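You operate a simulated robot arm through the tools that you are given. There is no shell and no other tool.

You run a simulated robot arm. Do the job below in one go: nothing can be reset, and whatever is moved stays where it is left.

JOB
Send the carton with black band down the rollers and wipe the dark smear off the deck.
Fine: use the pad with green band and put it back; shut the carton gate again; other cartons stay. What is to be rubbed or washed off counts as gone when no trace of it is left.

It is judged by the outcome, as a careful person would: the job done as asked, and still so three seconds after it is handed in. It fails if anything else is knocked over, pushed out of place, dropped, spilled or broken.

ROBOT AND FRAMES
A 6-joint arm with a four-finger gripper, fixed in place. Base frame: the origin is at the foot of the arm, x ahead of it, y to its left, z up. Units: m, degrees, N and s.
Its first joint turns from -166.0 to 166.0 degrees. Payload 3.43 kg.
Tool frame: the origin (TCP) lies between the finger pads and is the grasp point; the fingertips stand 0.03 m ahead of it; z points along the fingers, y is the line along which they close. The gripper opens to 0.12 m. The gripper's body begins 0.085 m behind the TCP.
Orientation is that of the tool frame in the base frame, as a unit quaternion [w, x, y, z]. With the fingers straight down and closing along the base's y, the tool's x points along the base's -x, its y along +y and its z along -z.

CONTROLS
- The arm moves only by the tool move_arm. Its argument "motion" is a list of rows, each a list of 6 numbers: the shift along the base's x, y, z in m, then the turn, a rotation vector about the base's x, y, z in degrees. In form: [[dx, dy, dz, ax, ay, az], ...]. A call has 1 to 20 rows; each row is the pose to reach, as a shift and turn from the pose commanded when the call began. "gripper" is the finger opening in m, from 0 to 0.12, set as the call begins (left out, the last holds). Each row takes 0.2 s and may step no farther than 0.05 m and 8.6 degrees from the row before; otherwise, or with a gripper value out of range, the whole call is refused. Where a pose cannot be reached the arm comes as near as it can. A force on the tool above 80 N (or 10 N above the force at the start of the call, whichever is more), or a blocked arm, ends the call early, and 0.2 s more pass. Each finger halts on what it meets, pressing with about 42 N; the grip force reading is that of the motor and also rises with nothing between the fingers. The clock runs only during rows and for 0.2 s after the last one: add rows that repeat a pose to give the fingers time. The reply holds the time, the measured pose of the TCP, the force on the tool along the base axes, the opening and the grip force, in the units named above and with some noise, with the torque about the TCP (base axes, N m) and any sound that the robot's microphone picked up.
- Cameras (640 x 400 px; columns grow to the right, rows downward): "scene" is fixed at [0.4124, -0.6562, 1.7276]; the picture's right is [0.95, -0.32, 0.00], its down [-0.21, -0.62, -0.75] and it looks along [0.24, 0.71, -0.66] (base axes); focal length 293 px, centre (320, 200). "wrist" rides on the gripper at [0.071, -0.017, -0.121] in the tool frame; the picture's right is [0.23, 0.97, 0.00], its down [-0.81, 0.19, -0.55] and it looks along [-0.54, 0.13, 0.83] (tool axes); focal length 275 px, centre (320, 200). There is no depth. A picture from a camera that has moved, and an enlarged one, comes with that camera's place and axes in the base frame and with its lens. The place of the scene camera against the robot may be out by one fixed shift of up to 0.025 m in any direction.
- capture(camera): a new picture of that camera. The clock stands still meanwhile.
- inspect(camera, box): a new picture of the part [left, top, right, bottom] of that camera's present view, enlarged. The clock stands still meanwhile.
- finish_job(): hands the job in; it is judged then, once.

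Places have to be worked out from the pictures, the camera data and where the tool is seen. Open the gripper and draw the arm clear of the work before you hand the job in, unless the task says otherwise.

The tools are called after "Request:" by a JSON object that holds its "method" and its "body". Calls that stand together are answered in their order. move_arm: Moves the arm, as the interface text tells. Its arguments: {"type":"object","properties":{"motion":{"type":"array","items":{"type":"array","items":{"type":"number"}}},"gripper":{"type":"number"}},"required":["motion"]} The other tools are called the same way: capture (camera) takes a picture; inspect (camera, box) takes an enlarged picture of a part of a camera's view; finish_job () hands the job in.

At the start:

```text
time: 0.0
position: [0.4276, 0.3662, 1.3823]
tool_rot: [-0.001, 0.0, 1.0, 0.002]
contact_force: [0.5, 0.6, 0.8]
wrist_torque: [0.01, -0.02, -0.01]
opening: 0.12
finger_force: 0.0
```

scene: 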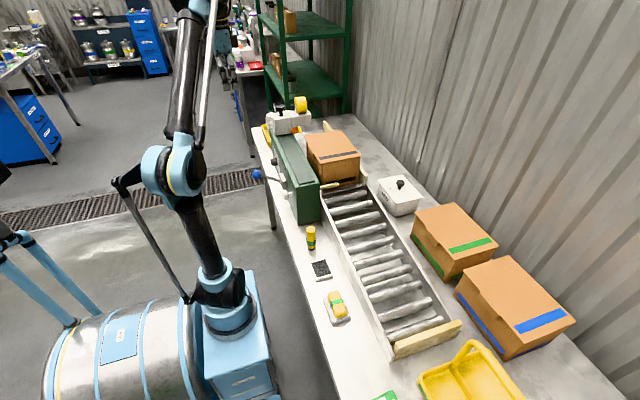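
wrist: 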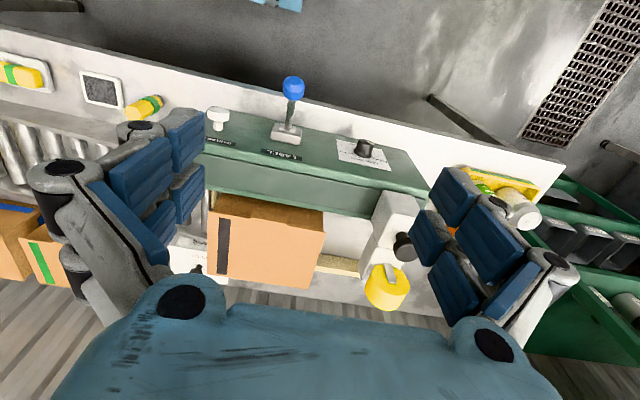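

The scene shows a bench with a roller line, cartons, a green console with levers, and pads. I will look at these more closely before moving.

Request:
{"method": "inspect", "body": {"camera": "scene", "box": [240, 80, 400, 180]}}

Request:
{"method": "inspect", "body": {"camera": "scene", "box": [280, 170, 440, 270]}}

Request:
{"method": "inspect", "body": {"camera": "scene", "box": [280, 260, 504, 400]}}

Request:
{"method": "inspect", "body": {"camera": "wrist", "box": [160, 60, 480, 260]}}

Request:
{"method": "inspect", "body": {"camera": "wrist", "box": [0, 40, 240, 190]}}

```text
4.00 times, centred on (320, 130) of scene
camera zoom: at [0.4124, -0.6562, 1.7276], right [0.95, -0.32, 0.0], down [-0.21, -0.62, -0.75], along [0.24, 0.71, -0.66], focal length 1171 px, centre (320, 480)
```

zoom: 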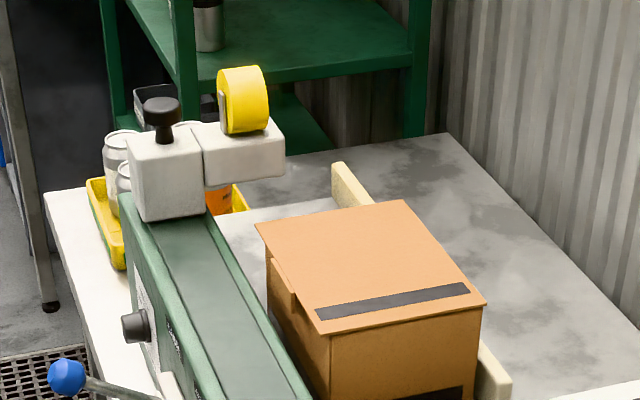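

```text
4.00 times, centred on (360, 220) of scene
camera zoom: at [0.4124, -0.6562, 1.7276], right [0.95, -0.32, 0.0], down [-0.21, -0.62, -0.75], along [0.24, 0.71, -0.66], focal length 1171 px, centre (160, 120)
```

zoom: 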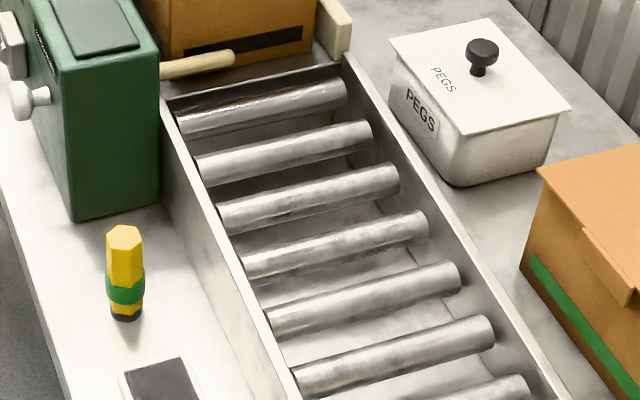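

```text
2.86 times, centred on (392, 330) of scene
camera zoom: at [0.4124, -0.6562, 1.7276], right [0.95, -0.32, 0.0], down [-0.21, -0.62, -0.75], along [0.24, 0.71, -0.66], focal length 836 px, centre (114, -171)
```

zoom: 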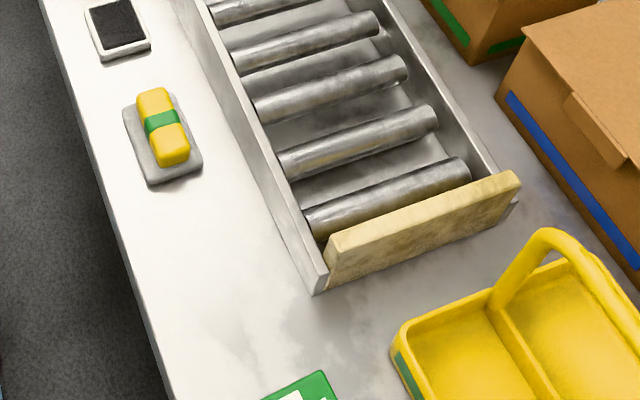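

```text
2.00 times, centred on (320, 160) of wrist
camera zoom: at [0.3569, 0.3486, 1.5022], right [-0.23, 0.97, 0.0], down [0.81, 0.19, 0.55], along [0.54, 0.13, -0.83], focal length 551 px, centre (320, 280)
```

zoom: 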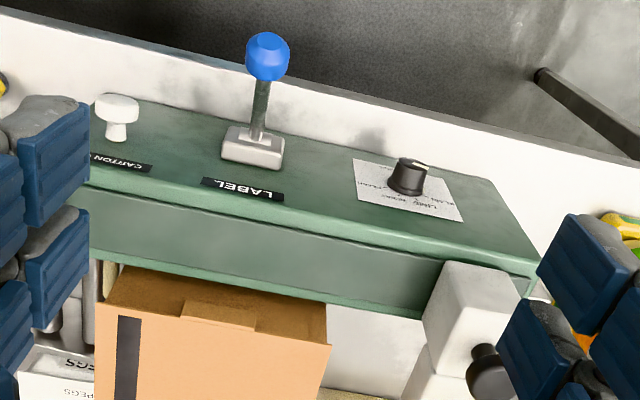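

```text
2.67 times, centred on (120, 115) of wrist
camera zoom: at [0.3569, 0.3486, 1.5022], right [-0.23, 0.97, 0.0], down [0.81, 0.19, 0.55], along [0.54, 0.13, -0.83], focal length 734 px, centre (853, 427)
```

zoom: 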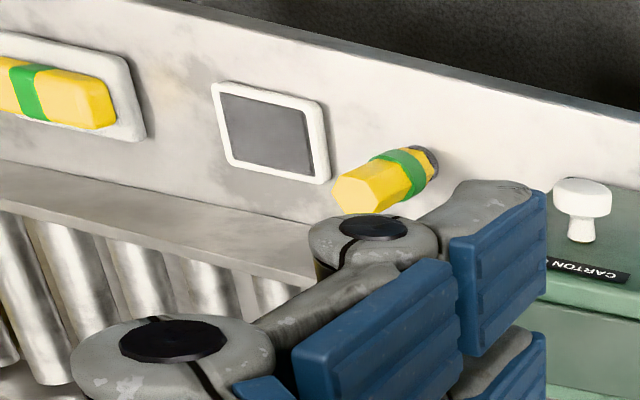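

I want to read the paper on the console and find the smear, so I'll zoom in further.

Request:
{"method": "inspect", "body": {"camera": "wrist", "box": [325, 130, 405, 180]}}

Request:
{"method": "inspect", "body": {"camera": "wrist", "box": [190, 90, 310, 165]}}

Request:
{"method": "inspect", "body": {"camera": "scene", "box": [300, 165, 380, 215]}}

Request:
{"method": "inspect", "body": {"camera": "scene", "box": [250, 130, 330, 230]}}

Request:
{"method": "inspect", "body": {"camera": "wrist", "box": [380, 140, 640, 302]}}

Request:
{"method": "inspect", "body": {"camera": "wrist", "box": [160, 180, 420, 320]}}

```text
8.00 times, centred on (365, 155) of wrist
camera zoom: at [0.3569, 0.3486, 1.5022], right [-0.23, 0.97, 0.0], down [0.81, 0.19, 0.55], along [0.54, 0.13, -0.83], focal length 2202 px, centre (-40, 560)
```

zoom: 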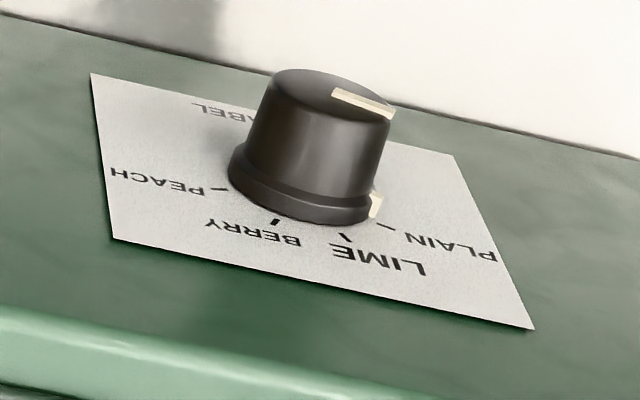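

```text
5.33 times, centred on (250, 128) of wrist
camera zoom: at [0.3569, 0.3486, 1.5022], right [-0.23, 0.97, 0.0], down [0.81, 0.19, 0.55], along [0.54, 0.13, -0.83], focal length 1468 px, centre (693, 587)
```

zoom: 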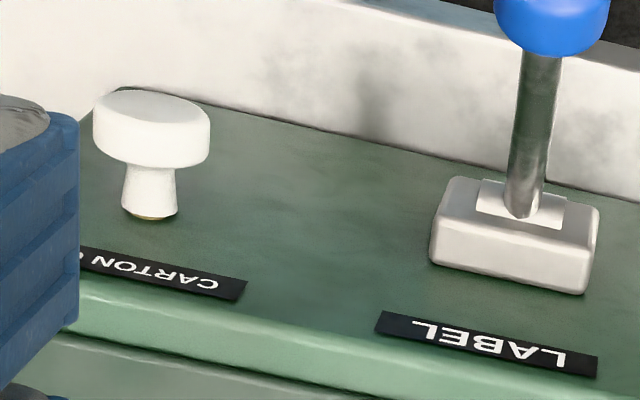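

```text
8.00 times, centred on (340, 190) of scene
camera zoom: at [0.4124, -0.6562, 1.7276], right [0.95, -0.32, 0.0], down [-0.21, -0.62, -0.75], along [0.24, 0.71, -0.66], focal length 2342 px, centre (160, 280)
```

zoom: 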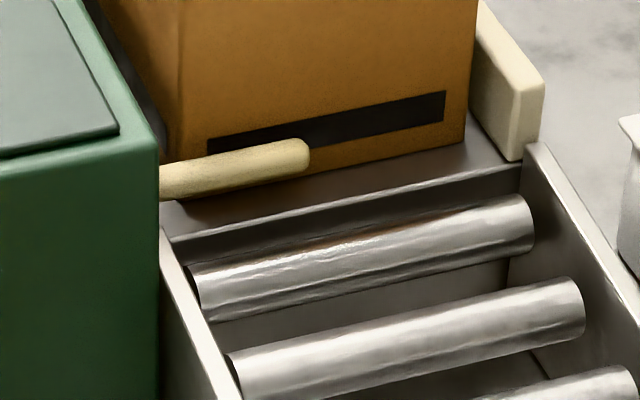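

```text
4.00 times, centred on (290, 180) of scene
camera zoom: at [0.4124, -0.6562, 1.7276], right [0.95, -0.32, 0.0], down [-0.21, -0.62, -0.75], along [0.24, 0.71, -0.66], focal length 1171 px, centre (440, 280)
```

zoom: 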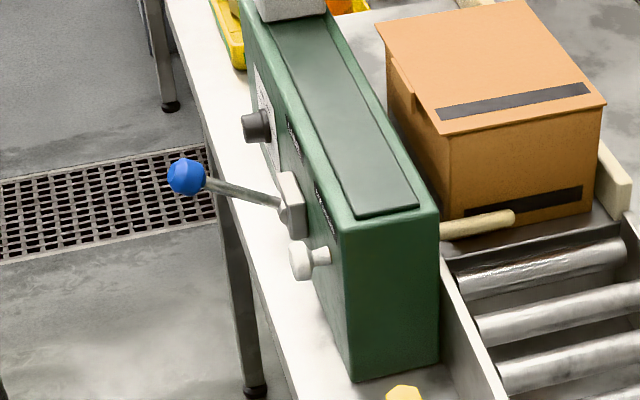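

```text
2.46 times, centred on (510, 221) of wrist
camera zoom: at [0.3569, 0.3486, 1.5022], right [-0.23, 0.97, 0.0], down [0.81, 0.19, 0.55], along [0.54, 0.13, -0.83], focal length 678 px, centre (-148, 148)
```

zoom: 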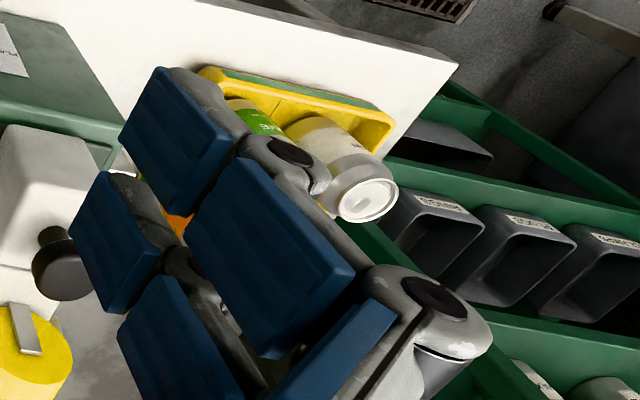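

```text
2.46 times, centred on (290, 250) of wrist
camera zoom: at [0.3569, 0.3486, 1.5022], right [-0.23, 0.97, 0.0], down [0.81, 0.19, 0.55], along [0.54, 0.13, -0.83], focal length 678 px, centre (394, 77)
```

zoom: 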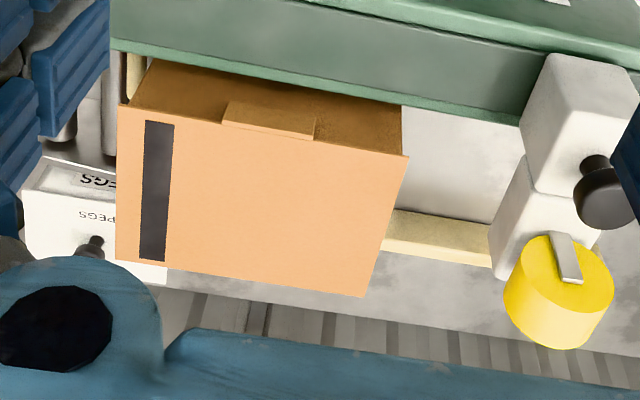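

The console has a CARTON push-pull knob at about (0.545, 0.203, 0.995). Its rod crosses in front of the black-band carton. I'll move sideways at height to get a clearer view of the labels, the rollers and the smear.

Request:
{"method": "move_arm", "body": {"motion": [[0, -0.05, 0, 0, 0, 0], [0, -0.1, 0, 0, 0, 0], [0, -0.15, 0, 0, 0, 0], [0, -0.2, 0, 0, 0, 0], [0, -0.25, 0, 0, 0, 0], [0, -0.3, 0, 0, 0, 0]]}}

Request:
{"method": "capture", "body": {"camera": "wrist"}}

Request:
{"method": "capture", "body": {"camera": "scene"}}

```text
time: 1.4
position: [0.4138, 0.0626, 1.386]
tool_rot: [0.005, -0.001, 1.0, 0.002]
contact_force: [0.2, 0.0, -0.2]
wrist_torque: [0.01, 0.06, 0.0]
opening: 0.12
finger_force: 0.0
```

```text
taken
camera wrist: at [0.3406, 0.045, 1.5055], right [-0.23, 0.97, 0.0], down [0.8, 0.19, 0.56], along [0.55, 0.13, -0.83], focal length 275 px, centre (320, 200)
```

wrist: 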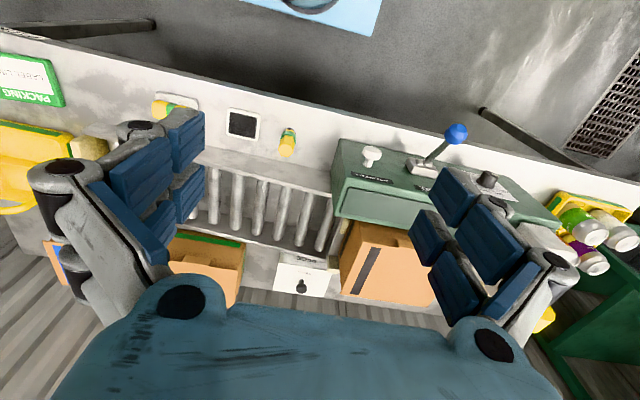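

```text
taken
```

scene: 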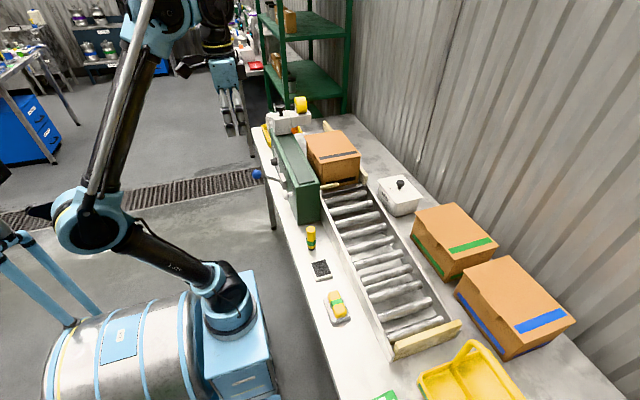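

The view now covers the bench, including a PACKING card. I'll zoom in on the labels, the card and the rollers.

Request:
{"method": "inspect", "body": {"camera": "wrist", "box": [325, 125, 445, 200]}}

Request:
{"method": "inspect", "body": {"camera": "wrist", "box": [0, 40, 96, 100]}}

Request:
{"method": "inspect", "body": {"camera": "wrist", "box": [195, 95, 345, 265]}}

Request:
{"method": "inspect", "body": {"camera": "wrist", "box": [0, 60, 240, 210]}}

Request:
{"method": "inspect", "body": {"camera": "wrist", "box": [320, 200, 480, 300]}}

```text
5.33 times, centred on (385, 162) of wrist
camera zoom: at [0.3406, 0.045, 1.5055], right [-0.23, 0.97, 0.0], down [0.8, 0.19, 0.56], along [0.55, 0.13, -0.83], focal length 1468 px, centre (-27, 400)
```

zoom: 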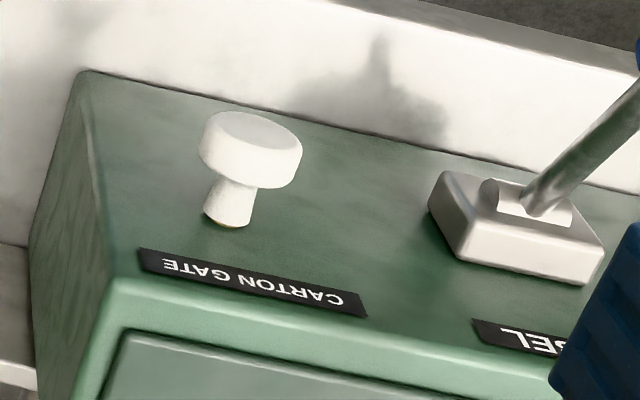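

```text
6.67 times, centred on (48, 70) of wrist
camera zoom: at [0.3406, 0.045, 1.5055], right [-0.23, 0.97, 0.0], down [0.8, 0.19, 0.56], along [0.55, 0.13, -0.83], focal length 1835 px, centre (2133, 1067)
```

zoom: 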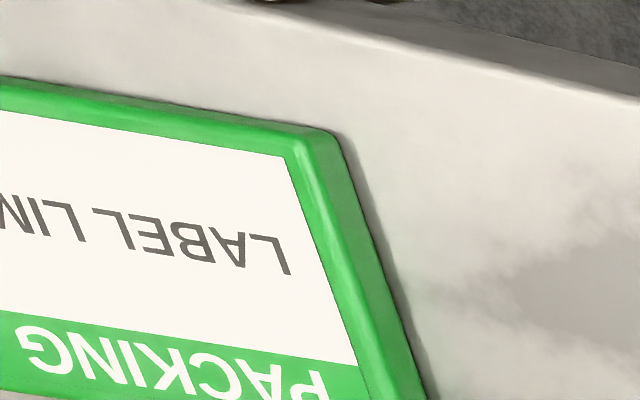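

```text
2.35 times, centred on (270, 180) of wrist
camera zoom: at [0.3406, 0.045, 1.5055], right [-0.23, 0.97, 0.0], down [0.8, 0.19, 0.56], along [0.55, 0.13, -0.83], focal length 648 px, centre (438, 247)
```

zoom: 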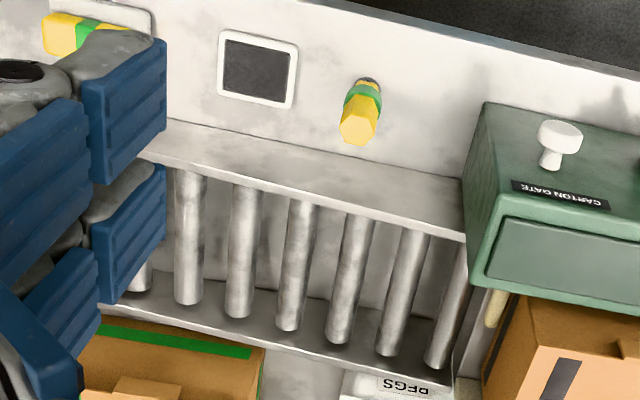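

```text
2.67 times, centred on (120, 135) of wrist
camera zoom: at [0.3406, 0.045, 1.5055], right [-0.23, 0.97, 0.0], down [0.8, 0.19, 0.56], along [0.55, 0.13, -0.83], focal length 734 px, centre (853, 373)
```

zoom: 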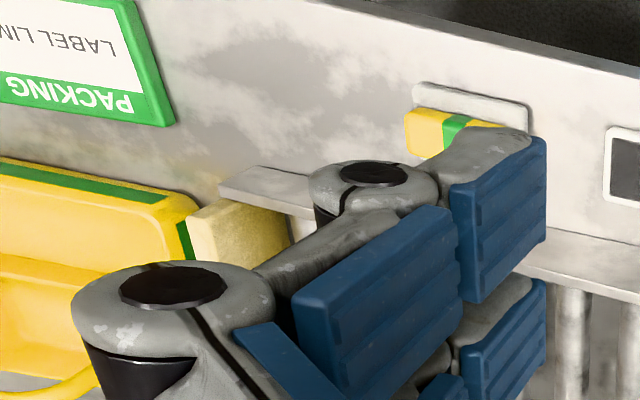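

```text
4.00 times, centred on (400, 250) of wrist
camera zoom: at [0.3406, 0.045, 1.5055], right [-0.23, 0.97, 0.0], down [0.8, 0.19, 0.56], along [0.55, 0.13, -0.83], focal length 1101 px, centre (0, 0)
```

zoom: 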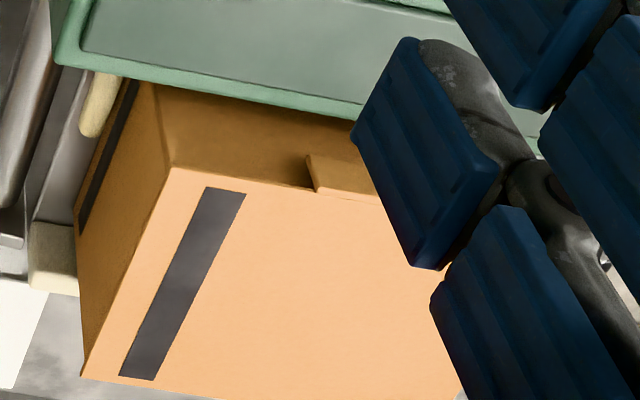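

The knob is labelled CARTON GATE. Its head is at about (0.547, 0.201, 0.988), the console face at x≈0.577 and the console top at z≈1.07. No smear shows yet, so it is probably under the black-band carton. I'll approach the knob from above with a slight tilt and the fingers partly open.

Request:
{"method": "move_arm", "body": {"motion": [[0.02, 0.035, -0.025, 0, 0, 0], [0.04, 0.07, -0.05, 0, 0, 0], [0.06, 0.1, -0.08, 0, -3, 0], [0.07, 0.125, -0.12, 0, -6, 0], [0.08, 0.135, -0.165, 0, -10, 0], [0.09, 0.135, -0.21, 0, -10, 0]], "gripper": 0.08}}

Request:
{"method": "capture", "body": {"camera": "wrist"}}

```text
time: 2.8
position: [0.5021, 0.2008, 1.1762]
tool_rot: [0.092, -0.001, 0.996, 0.001]
contact_force: [-0.6, 0.3, -0.8]
wrist_torque: [-0.03, 0.0, 0.03]
opening: 0.08
finger_force: 0.0
```

```text
taken
camera wrist: at [0.4095, 0.1829, 1.2813], right [-0.23, 0.97, -0.04], down [0.69, 0.19, 0.69], along [0.68, 0.13, -0.72], focal length 275 px, centre (320, 200)
```

wrist: 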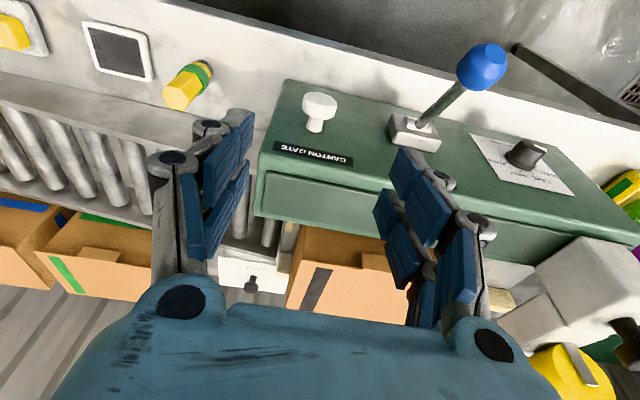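

The knob is confirmed at about (0.545, 0.202). I'll descend so that its head sits between the fingers.

Request:
{"method": "move_arm", "body": {"motion": [[0.02, 0.001, -0.045, 0, 0, 0], [0.03, 0.001, -0.09, 0, 0, 0], [0.038, 0.001, -0.135, 0, 0, 0], [0.042, 0.001, -0.165, 0, 0, 0], [0.042, 0.001, -0.18, 0, 0, 0]]}}

Request:
{"method": "capture", "body": {"camera": "wrist"}}

Request:
{"method": "inspect", "body": {"camera": "scene", "box": [230, 120, 390, 220]}}

```text
time: 4.0
position: [0.5414, 0.2001, 0.9964]
tool_rot: [0.093, -0.001, 0.996, 0.0]
contact_force: [0.3, 0.2, -0.5]
wrist_torque: [-0.01, 0.01, -0.01]
opening: 0.08
finger_force: 0.0
```

```text
taken
camera wrist: at [0.4498, 0.1833, 1.1018], right [-0.23, 0.97, -0.04], down [0.69, 0.19, 0.69], along [0.68, 0.13, -0.72], focal length 275 px, centre (320, 200)
```

wrist: 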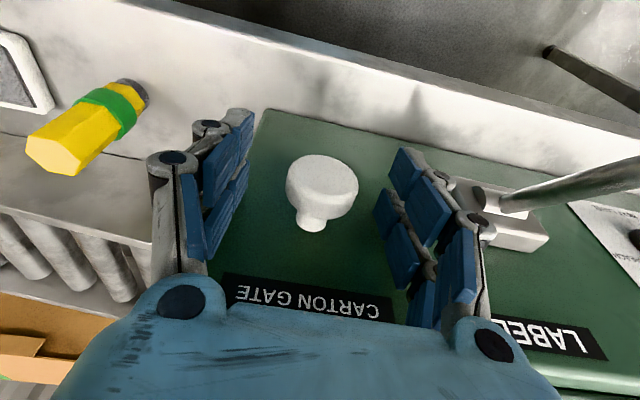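

```text
4.00 times, centred on (310, 170) of scene
camera zoom: at [0.4124, -0.6562, 1.7276], right [0.95, -0.32, 0.0], down [-0.21, -0.62, -0.75], along [0.24, 0.71, -0.66], focal length 1171 px, centre (360, 320)
```

zoom: 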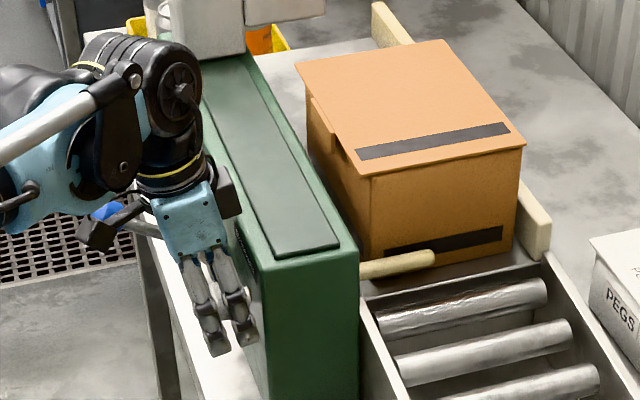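

The knob head is centred between the fingers. I'll close on it.

Request:
{"method": "move_arm", "body": {"motion": [[0, 0, 0, 0, 0, 0], [0, 0, 0, 0, 0, 0], [0, 0, 0, 0, 0, 0]], "gripper": 0.0}}

Request:
{"method": "capture", "body": {"camera": "wrist"}}

```text
time: 4.8
position: [0.5435, 0.202, 0.9981]
tool_rot: [0.092, -0.001, 0.996, 0.002]
contact_force: [-1.2, 20.9, 5.7]
wrist_torque: [0.27, 0.02, 0.19]
opening: 0.0356
finger_force: 45.0
```

```text
taken
camera wrist: at [0.4498, 0.1844, 1.1022], right [-0.23, 0.97, -0.04], down [0.69, 0.19, 0.69], along [0.68, 0.13, -0.72], focal length 275 px, centre (320, 200)
```

wrist: 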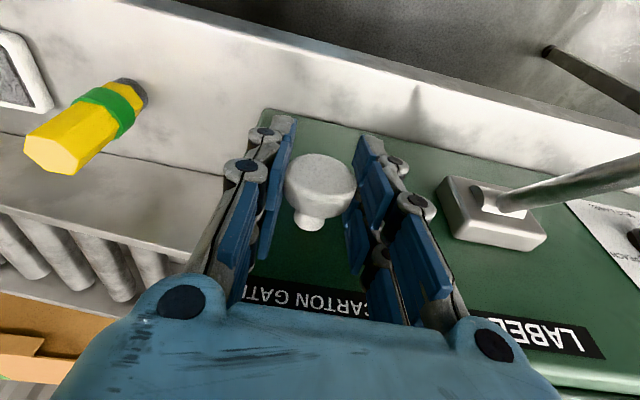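

The knob is gripped at a 36 mm opening. I'll ease the side load, then pull gently toward the robot and watch the force.

Request:
{"method": "move_arm", "body": {"motion": [[0, 0.002, 0, 0, 0, 0], [-0.01, 0.002, 0, 0, 0, 0], [-0.02, 0.002, 0, 0, 0, 0], [-0.03, 0.002, 0, 0, 0, 0]]}}

Request:
{"method": "capture", "body": {"camera": "wrist"}}

Request:
{"method": "inspect", "body": {"camera": "scene", "box": [230, 120, 390, 220]}}

```text
time: 5.8
position: [0.5136, 0.2028, 0.9976]
tool_rot: [0.093, 0.0, 0.996, 0.001]
contact_force: [-0.4, -15.2, 24.5]
wrist_torque: [-0.19, -0.35, 0.06]
opening: 0.0359
finger_force: 44.8
```

```text
taken
camera wrist: at [0.4202, 0.1847, 1.1017], right [-0.23, 0.97, -0.04], down [0.69, 0.19, 0.69], along [0.68, 0.13, -0.72], focal length 275 px, centre (320, 200)
```

wrist: 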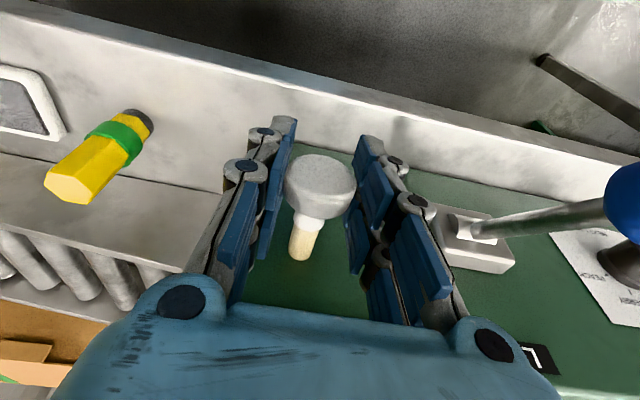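

```text
4.00 times, centred on (310, 170) of scene
camera zoom: at [0.4124, -0.6562, 1.7276], right [0.95, -0.32, 0.0], down [-0.21, -0.62, -0.75], along [0.24, 0.71, -0.66], focal length 1171 px, centre (360, 320)
```

zoom: 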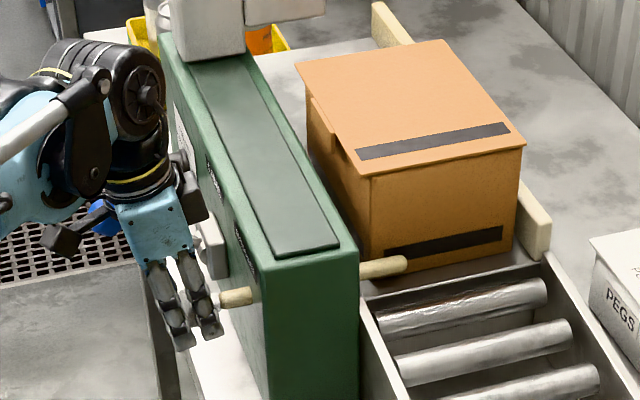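

The rod moves with the knob, and its tip is drawing back from the carton. I'll keep pulling, relieving the small up and side loads.

Request:
{"method": "move_arm", "body": {"motion": [[-0.01, -0.001, 0.0015, 0, 0, 0], [-0.02, -0.001, 0.0015, 0, 0, 0], [-0.03, -0.001, 0.0015, 0, 0, 0], [-0.04, -0.001, 0.0015, 0, 0, 0]]}}

Request:
{"method": "inspect", "body": {"camera": "scene", "box": [230, 120, 390, 220]}}

```text
time: 6.8
position: [0.4741, 0.2037, 0.9975]
tool_rot: [0.093, -0.001, 0.996, 0.0]
contact_force: [0.1, -9.2, -34.7]
wrist_torque: [-0.03, 0.21, -0.02]
opening: 0.0356
finger_force: 45.0
```

```text
4.00 times, centred on (310, 170) of scene
camera zoom: at [0.4124, -0.6562, 1.7276], right [0.95, -0.32, 0.0], down [-0.21, -0.62, -0.75], along [0.24, 0.71, -0.66], focal length 1171 px, centre (360, 320)
```

zoom: 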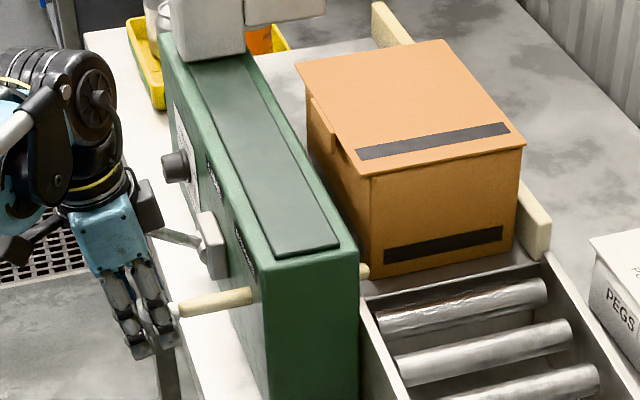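

The rod is almost clear of the carton. I'll pull a little more, with a small z correction.

Request:
{"method": "move_arm", "body": {"motion": [[-0.01, 0, -0.001, 0, 0, 0], [-0.02, 0, -0.001, 0, 0, 0], [-0.03, 0, -0.001, 0, 0, 0], [-0.03, 0, -0.001, 0, 0, 0]]}}

Request:
{"method": "capture", "body": {"camera": "scene"}}

Request:
{"method": "inspect", "body": {"camera": "scene", "box": [230, 120, 390, 220]}}

Request:
{"method": "capture", "body": {"camera": "wrist"}}

```text
time: 7.8
position: [0.4442, 0.2021, 0.9973]
tool_rot: [0.093, -0.001, 0.996, 0.0]
contact_force: [0.3, -5.0, -18.3]
wrist_torque: [-0.06, 0.06, -0.04]
opening: 0.0356
finger_force: 45.1
```

```text
taken
```

scene: 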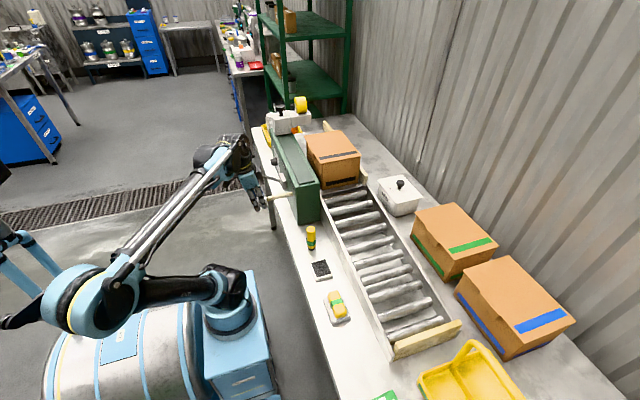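

```text
4.00 times, centred on (310, 170) of scene
camera zoom: at [0.4124, -0.6562, 1.7276], right [0.95, -0.32, 0.0], down [-0.21, -0.62, -0.75], along [0.24, 0.71, -0.66], focal length 1171 px, centre (360, 320)
```

zoom: 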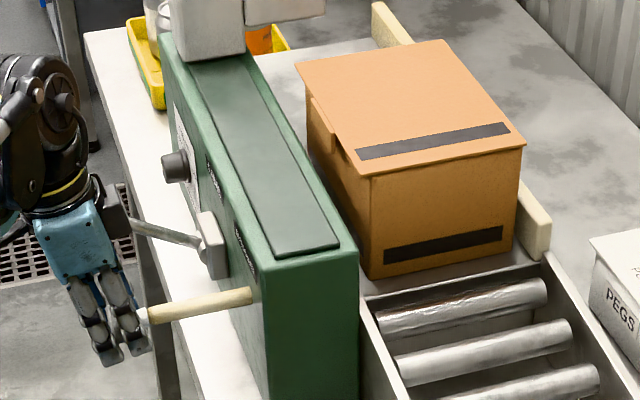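

```text
taken
camera wrist: at [0.3515, 0.1847, 1.1026], right [-0.23, 0.97, -0.04], down [0.7, 0.19, 0.69], along [0.68, 0.13, -0.72], focal length 275 px, centre (320, 200)
```

wrist: 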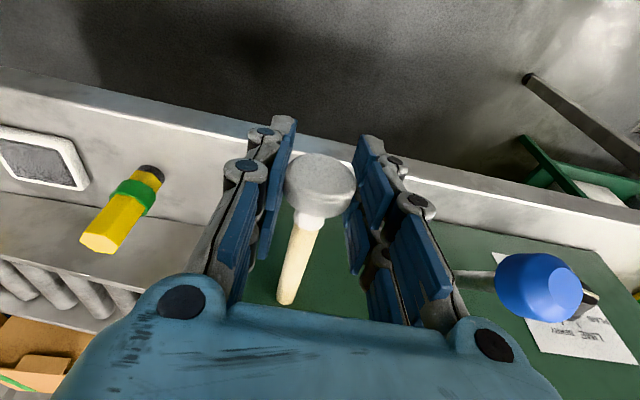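

The gate rod is fully back and the carton has stayed put, so it needs a push from behind. From the two wrist views, the carton top spans x 0.70–0.88 and y 0.22–0.445, at z≈1.08. I'll release the knob and rise clear, checking that the gate stays open.

Request:
{"method": "move_arm", "body": {"motion": [[0, 0, 0, 0, 0, 0], [0, 0, 0, 0, 0, 0], [0, 0, 0.03, 0, 0, 0], [0, 0, 0.07, 0, 0, 0], [0, 0, 0.11, 0, 0, 0], [0, 0, 0.16, 0, 0, 0], [0, 0, 0.21, 0, 0, 0]], "gripper": 0.08}}

Request:
{"method": "capture", "body": {"camera": "wrist"}}

Request:
{"method": "inspect", "body": {"camera": "scene", "box": [230, 90, 390, 190]}}

```text
time: 9.4
position: [0.4454, 0.2026, 1.2101]
tool_rot: [0.092, -0.001, 0.996, 0.002]
contact_force: [-0.2, -0.5, -0.1]
wrist_torque: [-0.03, 0.0, 0.02]
opening: 0.0803
finger_force: 0.1
```

```text
taken
camera wrist: at [0.3523, 0.1847, 1.3137], right [-0.23, 0.97, -0.04], down [0.69, 0.19, 0.69], along [0.68, 0.13, -0.72], focal length 275 px, centre (320, 200)
```

wrist: 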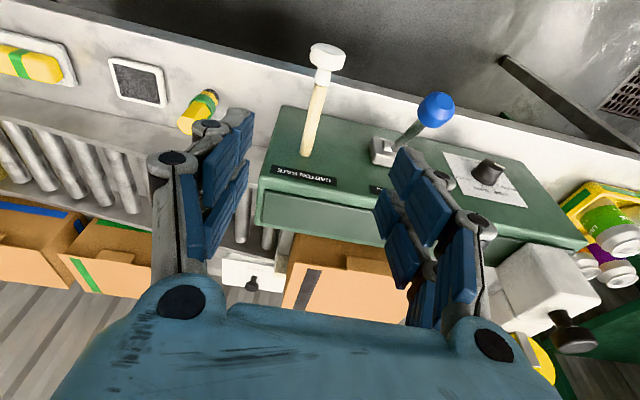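

```text
4.00 times, centred on (310, 140) of scene
camera zoom: at [0.4124, -0.6562, 1.7276], right [0.95, -0.32, 0.0], down [-0.21, -0.62, -0.75], along [0.24, 0.71, -0.66], focal length 1171 px, centre (360, 440)
```

zoom: 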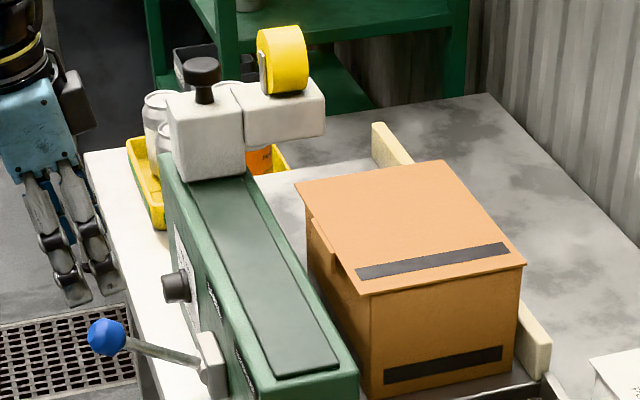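

The gate stays open on its own. I'll rise, level the tool and turn it 90° so the fingers spread along x and the camera faces +y. This takes me over the carton to look at the gap behind it.

Request:
{"method": "move_arm", "body": {"motion": [[0.0, 0.0, 0.04, -0.6, 0.6, 6.9], [0.01, 0.0, 0.08, -1.2, 1.2, 13.8], [0.03, 0.01, 0.11, -1.8, 1.8, 20.7], [0.06, 0.025, 0.12, -2.4, 2.4, 27.6], [0.09, 0.04, 0.12, -3.0, 3.0, 34.5], [0.12, 0.055, 0.12, -3.6, 3.6, 41.4], [0.15, 0.07, 0.12, -4.2, 4.2, 48.3], [0.18, 0.085, 0.12, -4.8, 4.8, 55.2], [0.21, 0.1, 0.12, -5.4, 5.4, 62.1], [0.24, 0.12, 0.12, -6.0, 6.0, 69.0], [0.27, 0.14, 0.12, -6.6, 6.6, 75.9], [0.3, 0.16, 0.12, -7.2, 7.2, 82.8], [0.325, 0.18, 0.12, -7.85, 7.85, 89.75], [0.345, 0.2, 0.12, -7.85, 7.85, 89.75]], "gripper": 0.1}}

Request:
{"method": "capture", "body": {"camera": "wrist"}}

Request:
{"method": "capture", "body": {"camera": "scene"}}

```text
time: 12.4
position: [0.7848, 0.4, 1.325]
tool_rot: [-0.003, 0.708, -0.706, -0.006]
contact_force: [-0.8, 0.2, 1.5]
wrist_torque: [0.02, -0.1, 0.02]
opening: 0.1
finger_force: 0.0
out of reach, approached as far as the arm can: row 14
```

```text
taken
camera wrist: at [0.8031, 0.3265, 1.4433], right [-0.97, -0.23, 0.0], down [-0.19, 0.8, 0.56], along [-0.13, 0.55, -0.83], focal length 275 px, centre (320, 200)
```

wrist: 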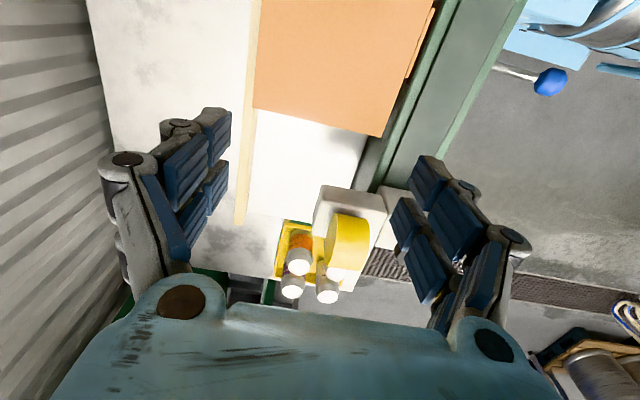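

```text
taken
```

scene: 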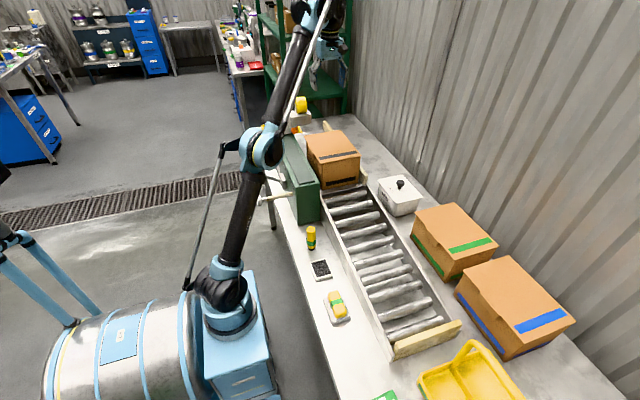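

I'm above the carton at the edge of reach for this height. The deck behind the carton looks clean, and the gap to the labeller spans roughly y 0.445–0.51. I'll lower a bit over the carton, then move behind it, keeping toward the +x side clear of the labeller.

Request:
{"method": "move_arm", "body": {"motion": [[0.0, 0.0, -0.04, 0, 0, 0], [0.005, 0.0, -0.08, 0, 0, 0], [0.01, 0.0, -0.12, 0, 0, 0], [0.016, 0.01, -0.15, 0, 0, 0], [0.016, 0.04, -0.15, 0, 0, 0], [0.016, 0.069, -0.15, 0, 0, 0]], "gripper": 0.08}}

Request:
{"method": "capture", "body": {"camera": "wrist"}}

Request:
{"method": "inspect", "body": {"camera": "scene", "box": [270, 80, 398, 160]}}

```text
time: 13.8
position: [0.8014, 0.4704, 1.1763]
tool_rot: [-0.003, 0.707, -0.707, -0.006]
contact_force: [-0.5, 0.6, 0.6]
wrist_torque: [0.03, -0.03, 0.01]
opening: 0.0799
finger_force: 0.1
```

```text
taken
camera wrist: at [0.8186, 0.3978, 1.2943], right [-0.97, -0.23, 0.0], down [-0.19, 0.8, 0.56], along [-0.13, 0.55, -0.83], focal length 275 px, centre (320, 200)
```

wrist: 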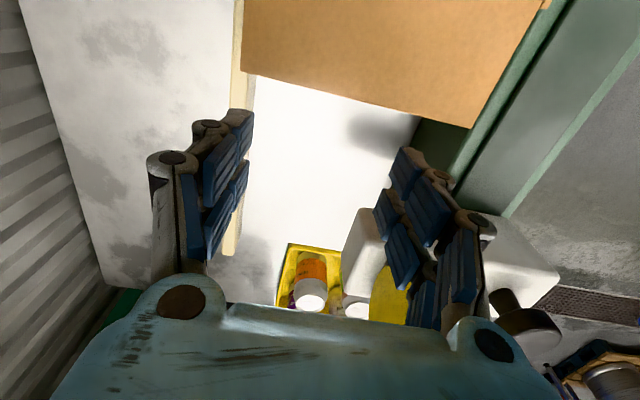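

```text
5.00 times, centred on (334, 120) of scene
camera zoom: at [0.4124, -0.6562, 1.7276], right [0.95, -0.32, 0.0], down [-0.21, -0.62, -0.75], along [0.24, 0.71, -0.66], focal length 1463 px, centre (250, 600)
```

zoom: 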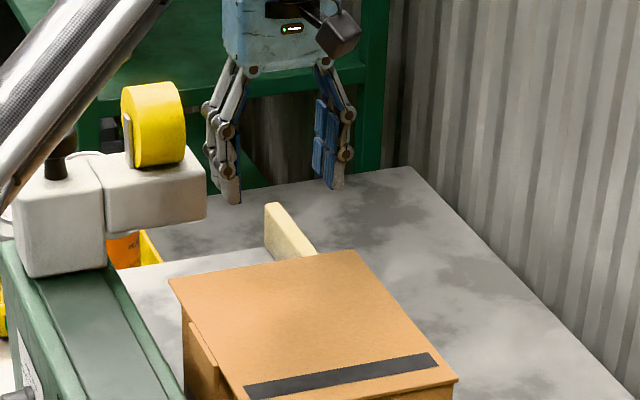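

A dark patch appears on the deck just behind the carton, at around pixel (380, 125). I'll check whether it is a shadow or the smear.

Request:
{"method": "inspect", "body": {"camera": "wrist", "box": [230, 60, 450, 260]}}

```text
2.00 times, centred on (340, 160) of wrist
camera zoom: at [0.8186, 0.3978, 1.2943], right [-0.97, -0.23, 0.0], down [-0.19, 0.8, 0.56], along [-0.13, 0.55, -0.83], focal length 551 px, centre (280, 280)
```

zoom: 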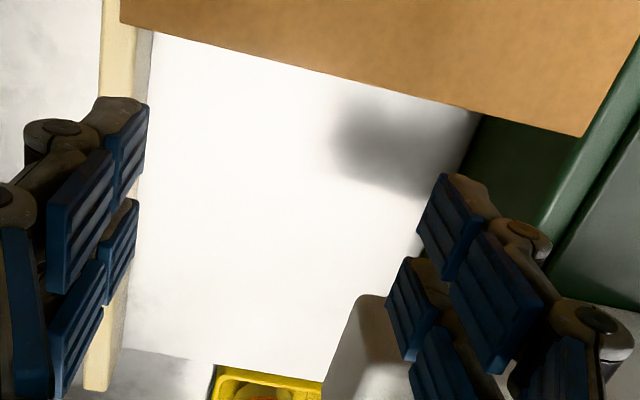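

It is soft-edged, so it is probably a shadow. I'll check again once the carton is gone. Now I'll lower the fingers behind the carton, keeping the hand above its top.

Request:
{"method": "move_arm", "body": {"motion": [[0.0, 0.0, -0.04, 0, 0, 0], [0.0, 0.0, -0.08, 0, 0, 0], [0.0, 0.0, -0.12, 0, 0, 0], [0.0, 0.0, -0.145, 0, 0, 0]]}}

Request:
{"method": "capture", "body": {"camera": "wrist"}}

Request:
{"method": "inspect", "body": {"camera": "scene", "box": [270, 90, 398, 170]}}

```text
time: 14.8
position: [0.8012, 0.4721, 1.0288]
tool_rot: [-0.002, 0.708, -0.707, -0.006]
contact_force: [-1.0, 0.0, 0.1]
wrist_torque: [-0.03, 0.0, 0.03]
opening: 0.0801
finger_force: 0.0
```

```text
taken
camera wrist: at [0.8179, 0.3986, 1.1483], right [-0.97, -0.23, 0.0], down [-0.19, 0.8, 0.56], along [-0.13, 0.55, -0.83], focal length 275 px, centre (320, 200)
```

wrist: 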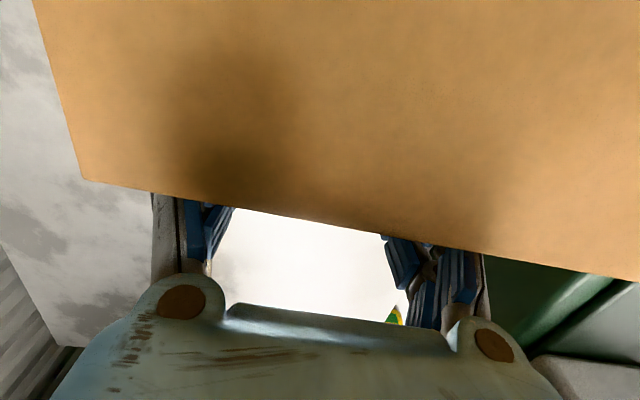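

```text
5.00 times, centred on (334, 130) of scene
camera zoom: at [0.4124, -0.6562, 1.7276], right [0.95, -0.32, 0.0], down [-0.21, -0.62, -0.75], along [0.24, 0.71, -0.66], focal length 1463 px, centre (250, 550)
```

zoom: 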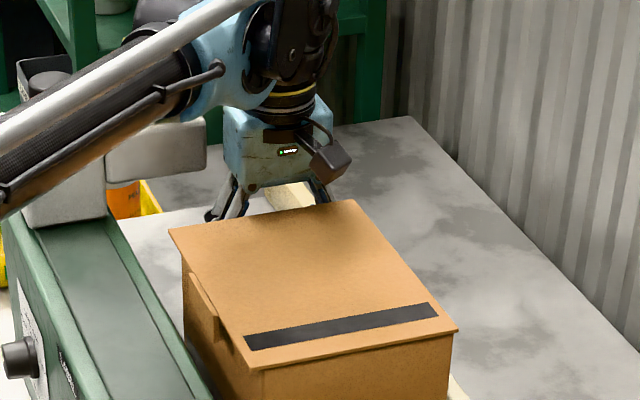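

The fingers are behind the carton with no contact force. I'll start pushing slowly along -y.

Request:
{"method": "move_arm", "body": {"motion": [[0, -0.01, 0, 0, 0, 0], [0, -0.02, 0, 0, 0, 0], [0, -0.03, 0, 0, 0, 0], [0, -0.042, 0, 0, 0, 0], [0, -0.055, 0, 0, 0, 0], [0, -0.068, 0, 0, 0, 0], [0, -0.08, 0, 0, 0, 0]]}}

Request:
{"method": "capture", "body": {"camera": "wrist"}}

Request:
{"method": "inspect", "body": {"camera": "scene", "box": [270, 110, 430, 210]}}

```text
time: 16.4
position: [0.8022, 0.3892, 1.0288]
tool_rot: [-0.003, 0.707, -0.707, -0.005]
contact_force: [0.3, -0.1, 0.1]
wrist_torque: [0.03, 0.01, 0.0]
opening: 0.08
finger_force: 0.1
```

```text
taken
camera wrist: at [0.8187, 0.3173, 1.1477], right [-0.97, -0.23, 0.0], down [-0.19, 0.8, 0.56], along [-0.13, 0.55, -0.83], focal length 275 px, centre (320, 200)
```

wrist: 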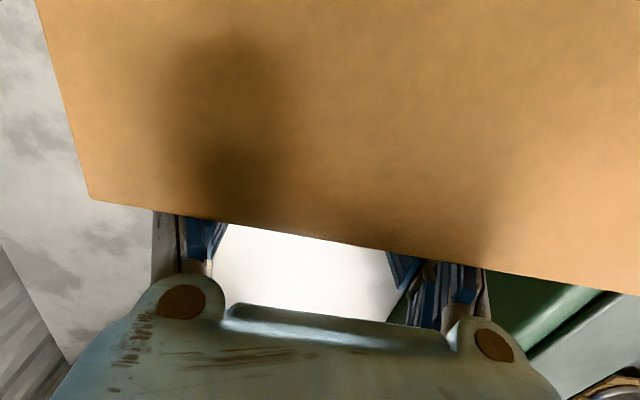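

```text
4.00 times, centred on (350, 160) of scene
camera zoom: at [0.4124, -0.6562, 1.7276], right [0.95, -0.32, 0.0], down [-0.21, -0.62, -0.75], along [0.24, 0.71, -0.66], focal length 1171 px, centre (200, 360)
```

zoom: 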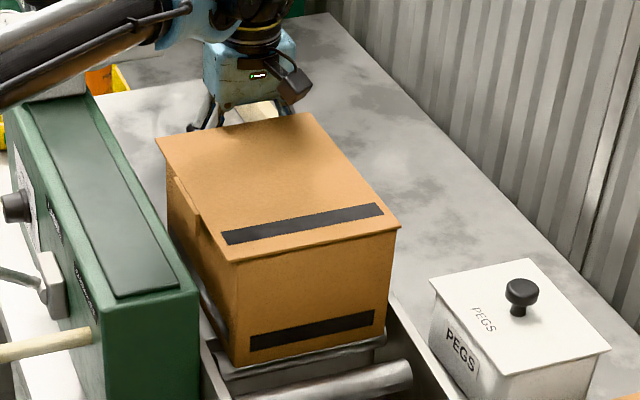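

The carton slides smoothly and stays square. I'll continue pushing.

Request:
{"method": "move_arm", "body": {"motion": [[0, -0.013, 0, 0, 0, 0], [0, -0.026, 0, 0, 0, 0], [0, -0.039, 0, 0, 0, 0], [0, -0.052, 0, 0, 0, 0], [0, -0.065, 0, 0, 0, 0], [0, -0.078, 0, 0, 0, 0]]}}

Request:
{"method": "inspect", "body": {"camera": "scene", "box": [270, 120, 430, 220]}}

Request:
{"method": "capture", "body": {"camera": "wrist"}}

```text
time: 17.8
position: [0.8018, 0.3107, 1.0293]
tool_rot: [-0.003, 0.707, -0.707, -0.006]
contact_force: [-0.8, 1.2, -0.5]
wrist_torque: [0.0, 0.04, 0.01]
opening: 0.0799
finger_force: 0.0
```

```text
4.00 times, centred on (350, 170) of scene
camera zoom: at [0.4124, -0.6562, 1.7276], right [0.95, -0.32, 0.0], down [-0.21, -0.62, -0.75], along [0.24, 0.71, -0.66], focal length 1171 px, centre (200, 320)
```

zoom: 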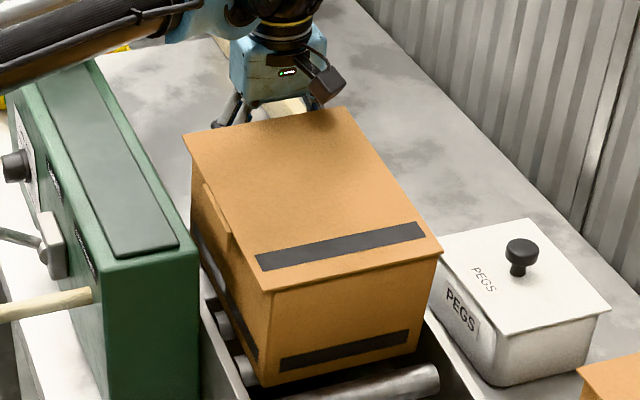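

```text
taken
camera wrist: at [0.8196, 0.2384, 1.1477], right [-0.97, -0.23, 0.0], down [-0.19, 0.8, 0.56], along [-0.13, 0.55, -0.83], focal length 275 px, centre (320, 200)
```

wrist: 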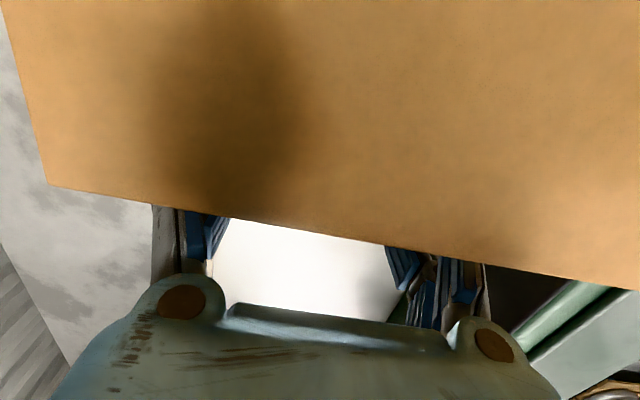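

The carton's centre is over the first rollers now. I'll keep pushing in small steps.

Request:
{"method": "move_arm", "body": {"motion": [[0, -0.013, 0, 0, 0, 0], [0, -0.026, 0, 0, 0, 0], [0, -0.039, 0, 0, 0, 0], [0, -0.052, 0, 0, 0, 0], [0, -0.065, 0, 0, 0, 0]]}}

Request:
{"method": "capture", "body": {"camera": "scene"}}

Request:
{"method": "capture", "body": {"camera": "wrist"}}

```text
time: 19.0
position: [0.8021, 0.2465, 1.0277]
tool_rot: [-0.003, 0.708, -0.706, -0.005]
contact_force: [-0.4, 0.4, -0.2]
wrist_torque: [0.01, 0.01, -0.01]
opening: 0.0801
finger_force: 0.1
```

```text
taken
```

scene: 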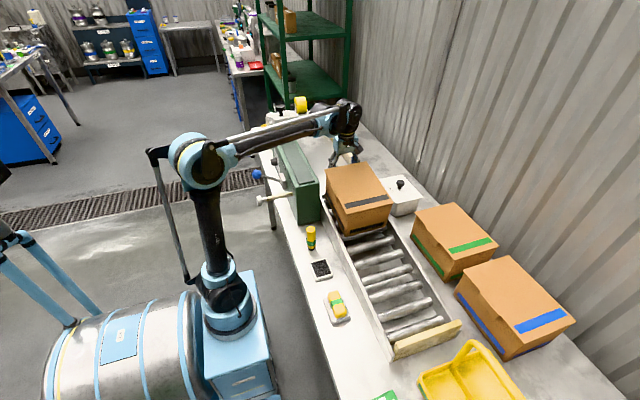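

```text
taken
camera wrist: at [0.8193, 0.1739, 1.1475], right [-0.97, -0.23, 0.0], down [-0.19, 0.8, 0.56], along [-0.13, 0.55, -0.83], focal length 275 px, centre (320, 200)
```

wrist: 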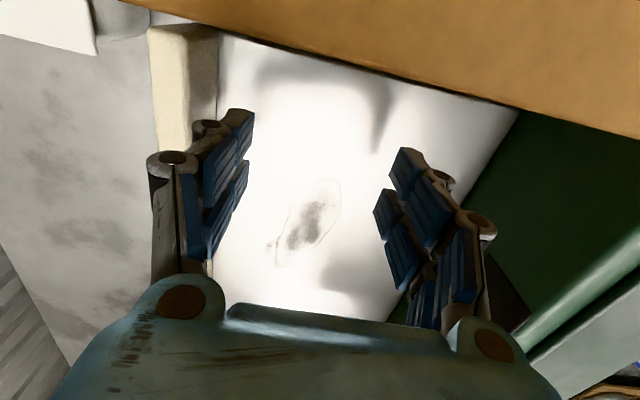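

The carton is now rolling on its own, and the dark smear is revealed on the deck at about (0.786, 0.375). I'll rise straight up while the carton runs, then look.

Request:
{"method": "move_arm", "body": {"motion": [[0, 0, 0.03, 0, 0, 0], [0, 0, 0.07, 0, 0, 0], [0, 0, 0.11, 0, 0, 0], [0, 0, 0.15, 0, 0, 0], [0, 0, 0.15, 0, 0, 0], [0, 0, 0.15, 0, 0, 0]]}}

Request:
{"method": "capture", "body": {"camera": "scene"}}

Request:
{"method": "capture", "body": {"camera": "wrist"}}

Request:
{"method": "inspect", "body": {"camera": "wrist", "box": [200, 60, 440, 210]}}

```text
time: 20.4
position: [0.8019, 0.2488, 1.1785]
tool_rot: [-0.004, 0.708, -0.706, -0.006]
contact_force: [0.3, 0.5, 1.6]
wrist_torque: [0.03, 0.06, 0.0]
opening: 0.0804
finger_force: 0.0
```

```text
taken
```

scene: 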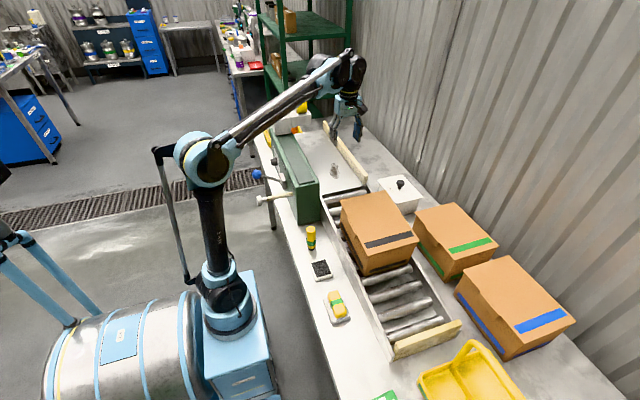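

```text
taken
camera wrist: at [0.8188, 0.1745, 1.2972], right [-0.97, -0.23, 0.0], down [-0.19, 0.8, 0.56], along [-0.13, 0.55, -0.83], focal length 275 px, centre (320, 200)
```

wrist: 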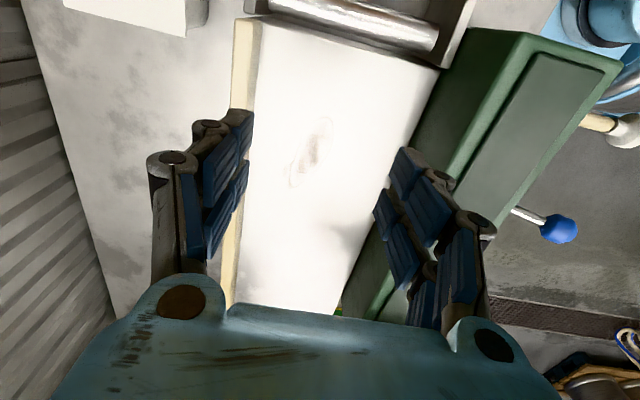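

```text
2.67 times, centred on (320, 135) of wrist
camera zoom: at [0.8188, 0.1745, 1.2972], right [-0.97, -0.23, 0.0], down [-0.19, 0.8, 0.56], along [-0.13, 0.55, -0.83], focal length 734 px, centre (320, 373)
```

zoom: 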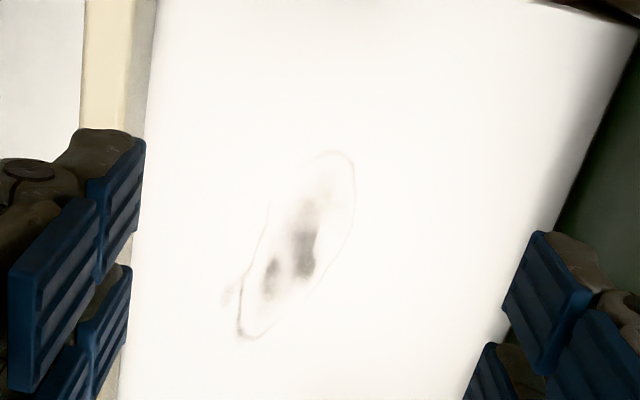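

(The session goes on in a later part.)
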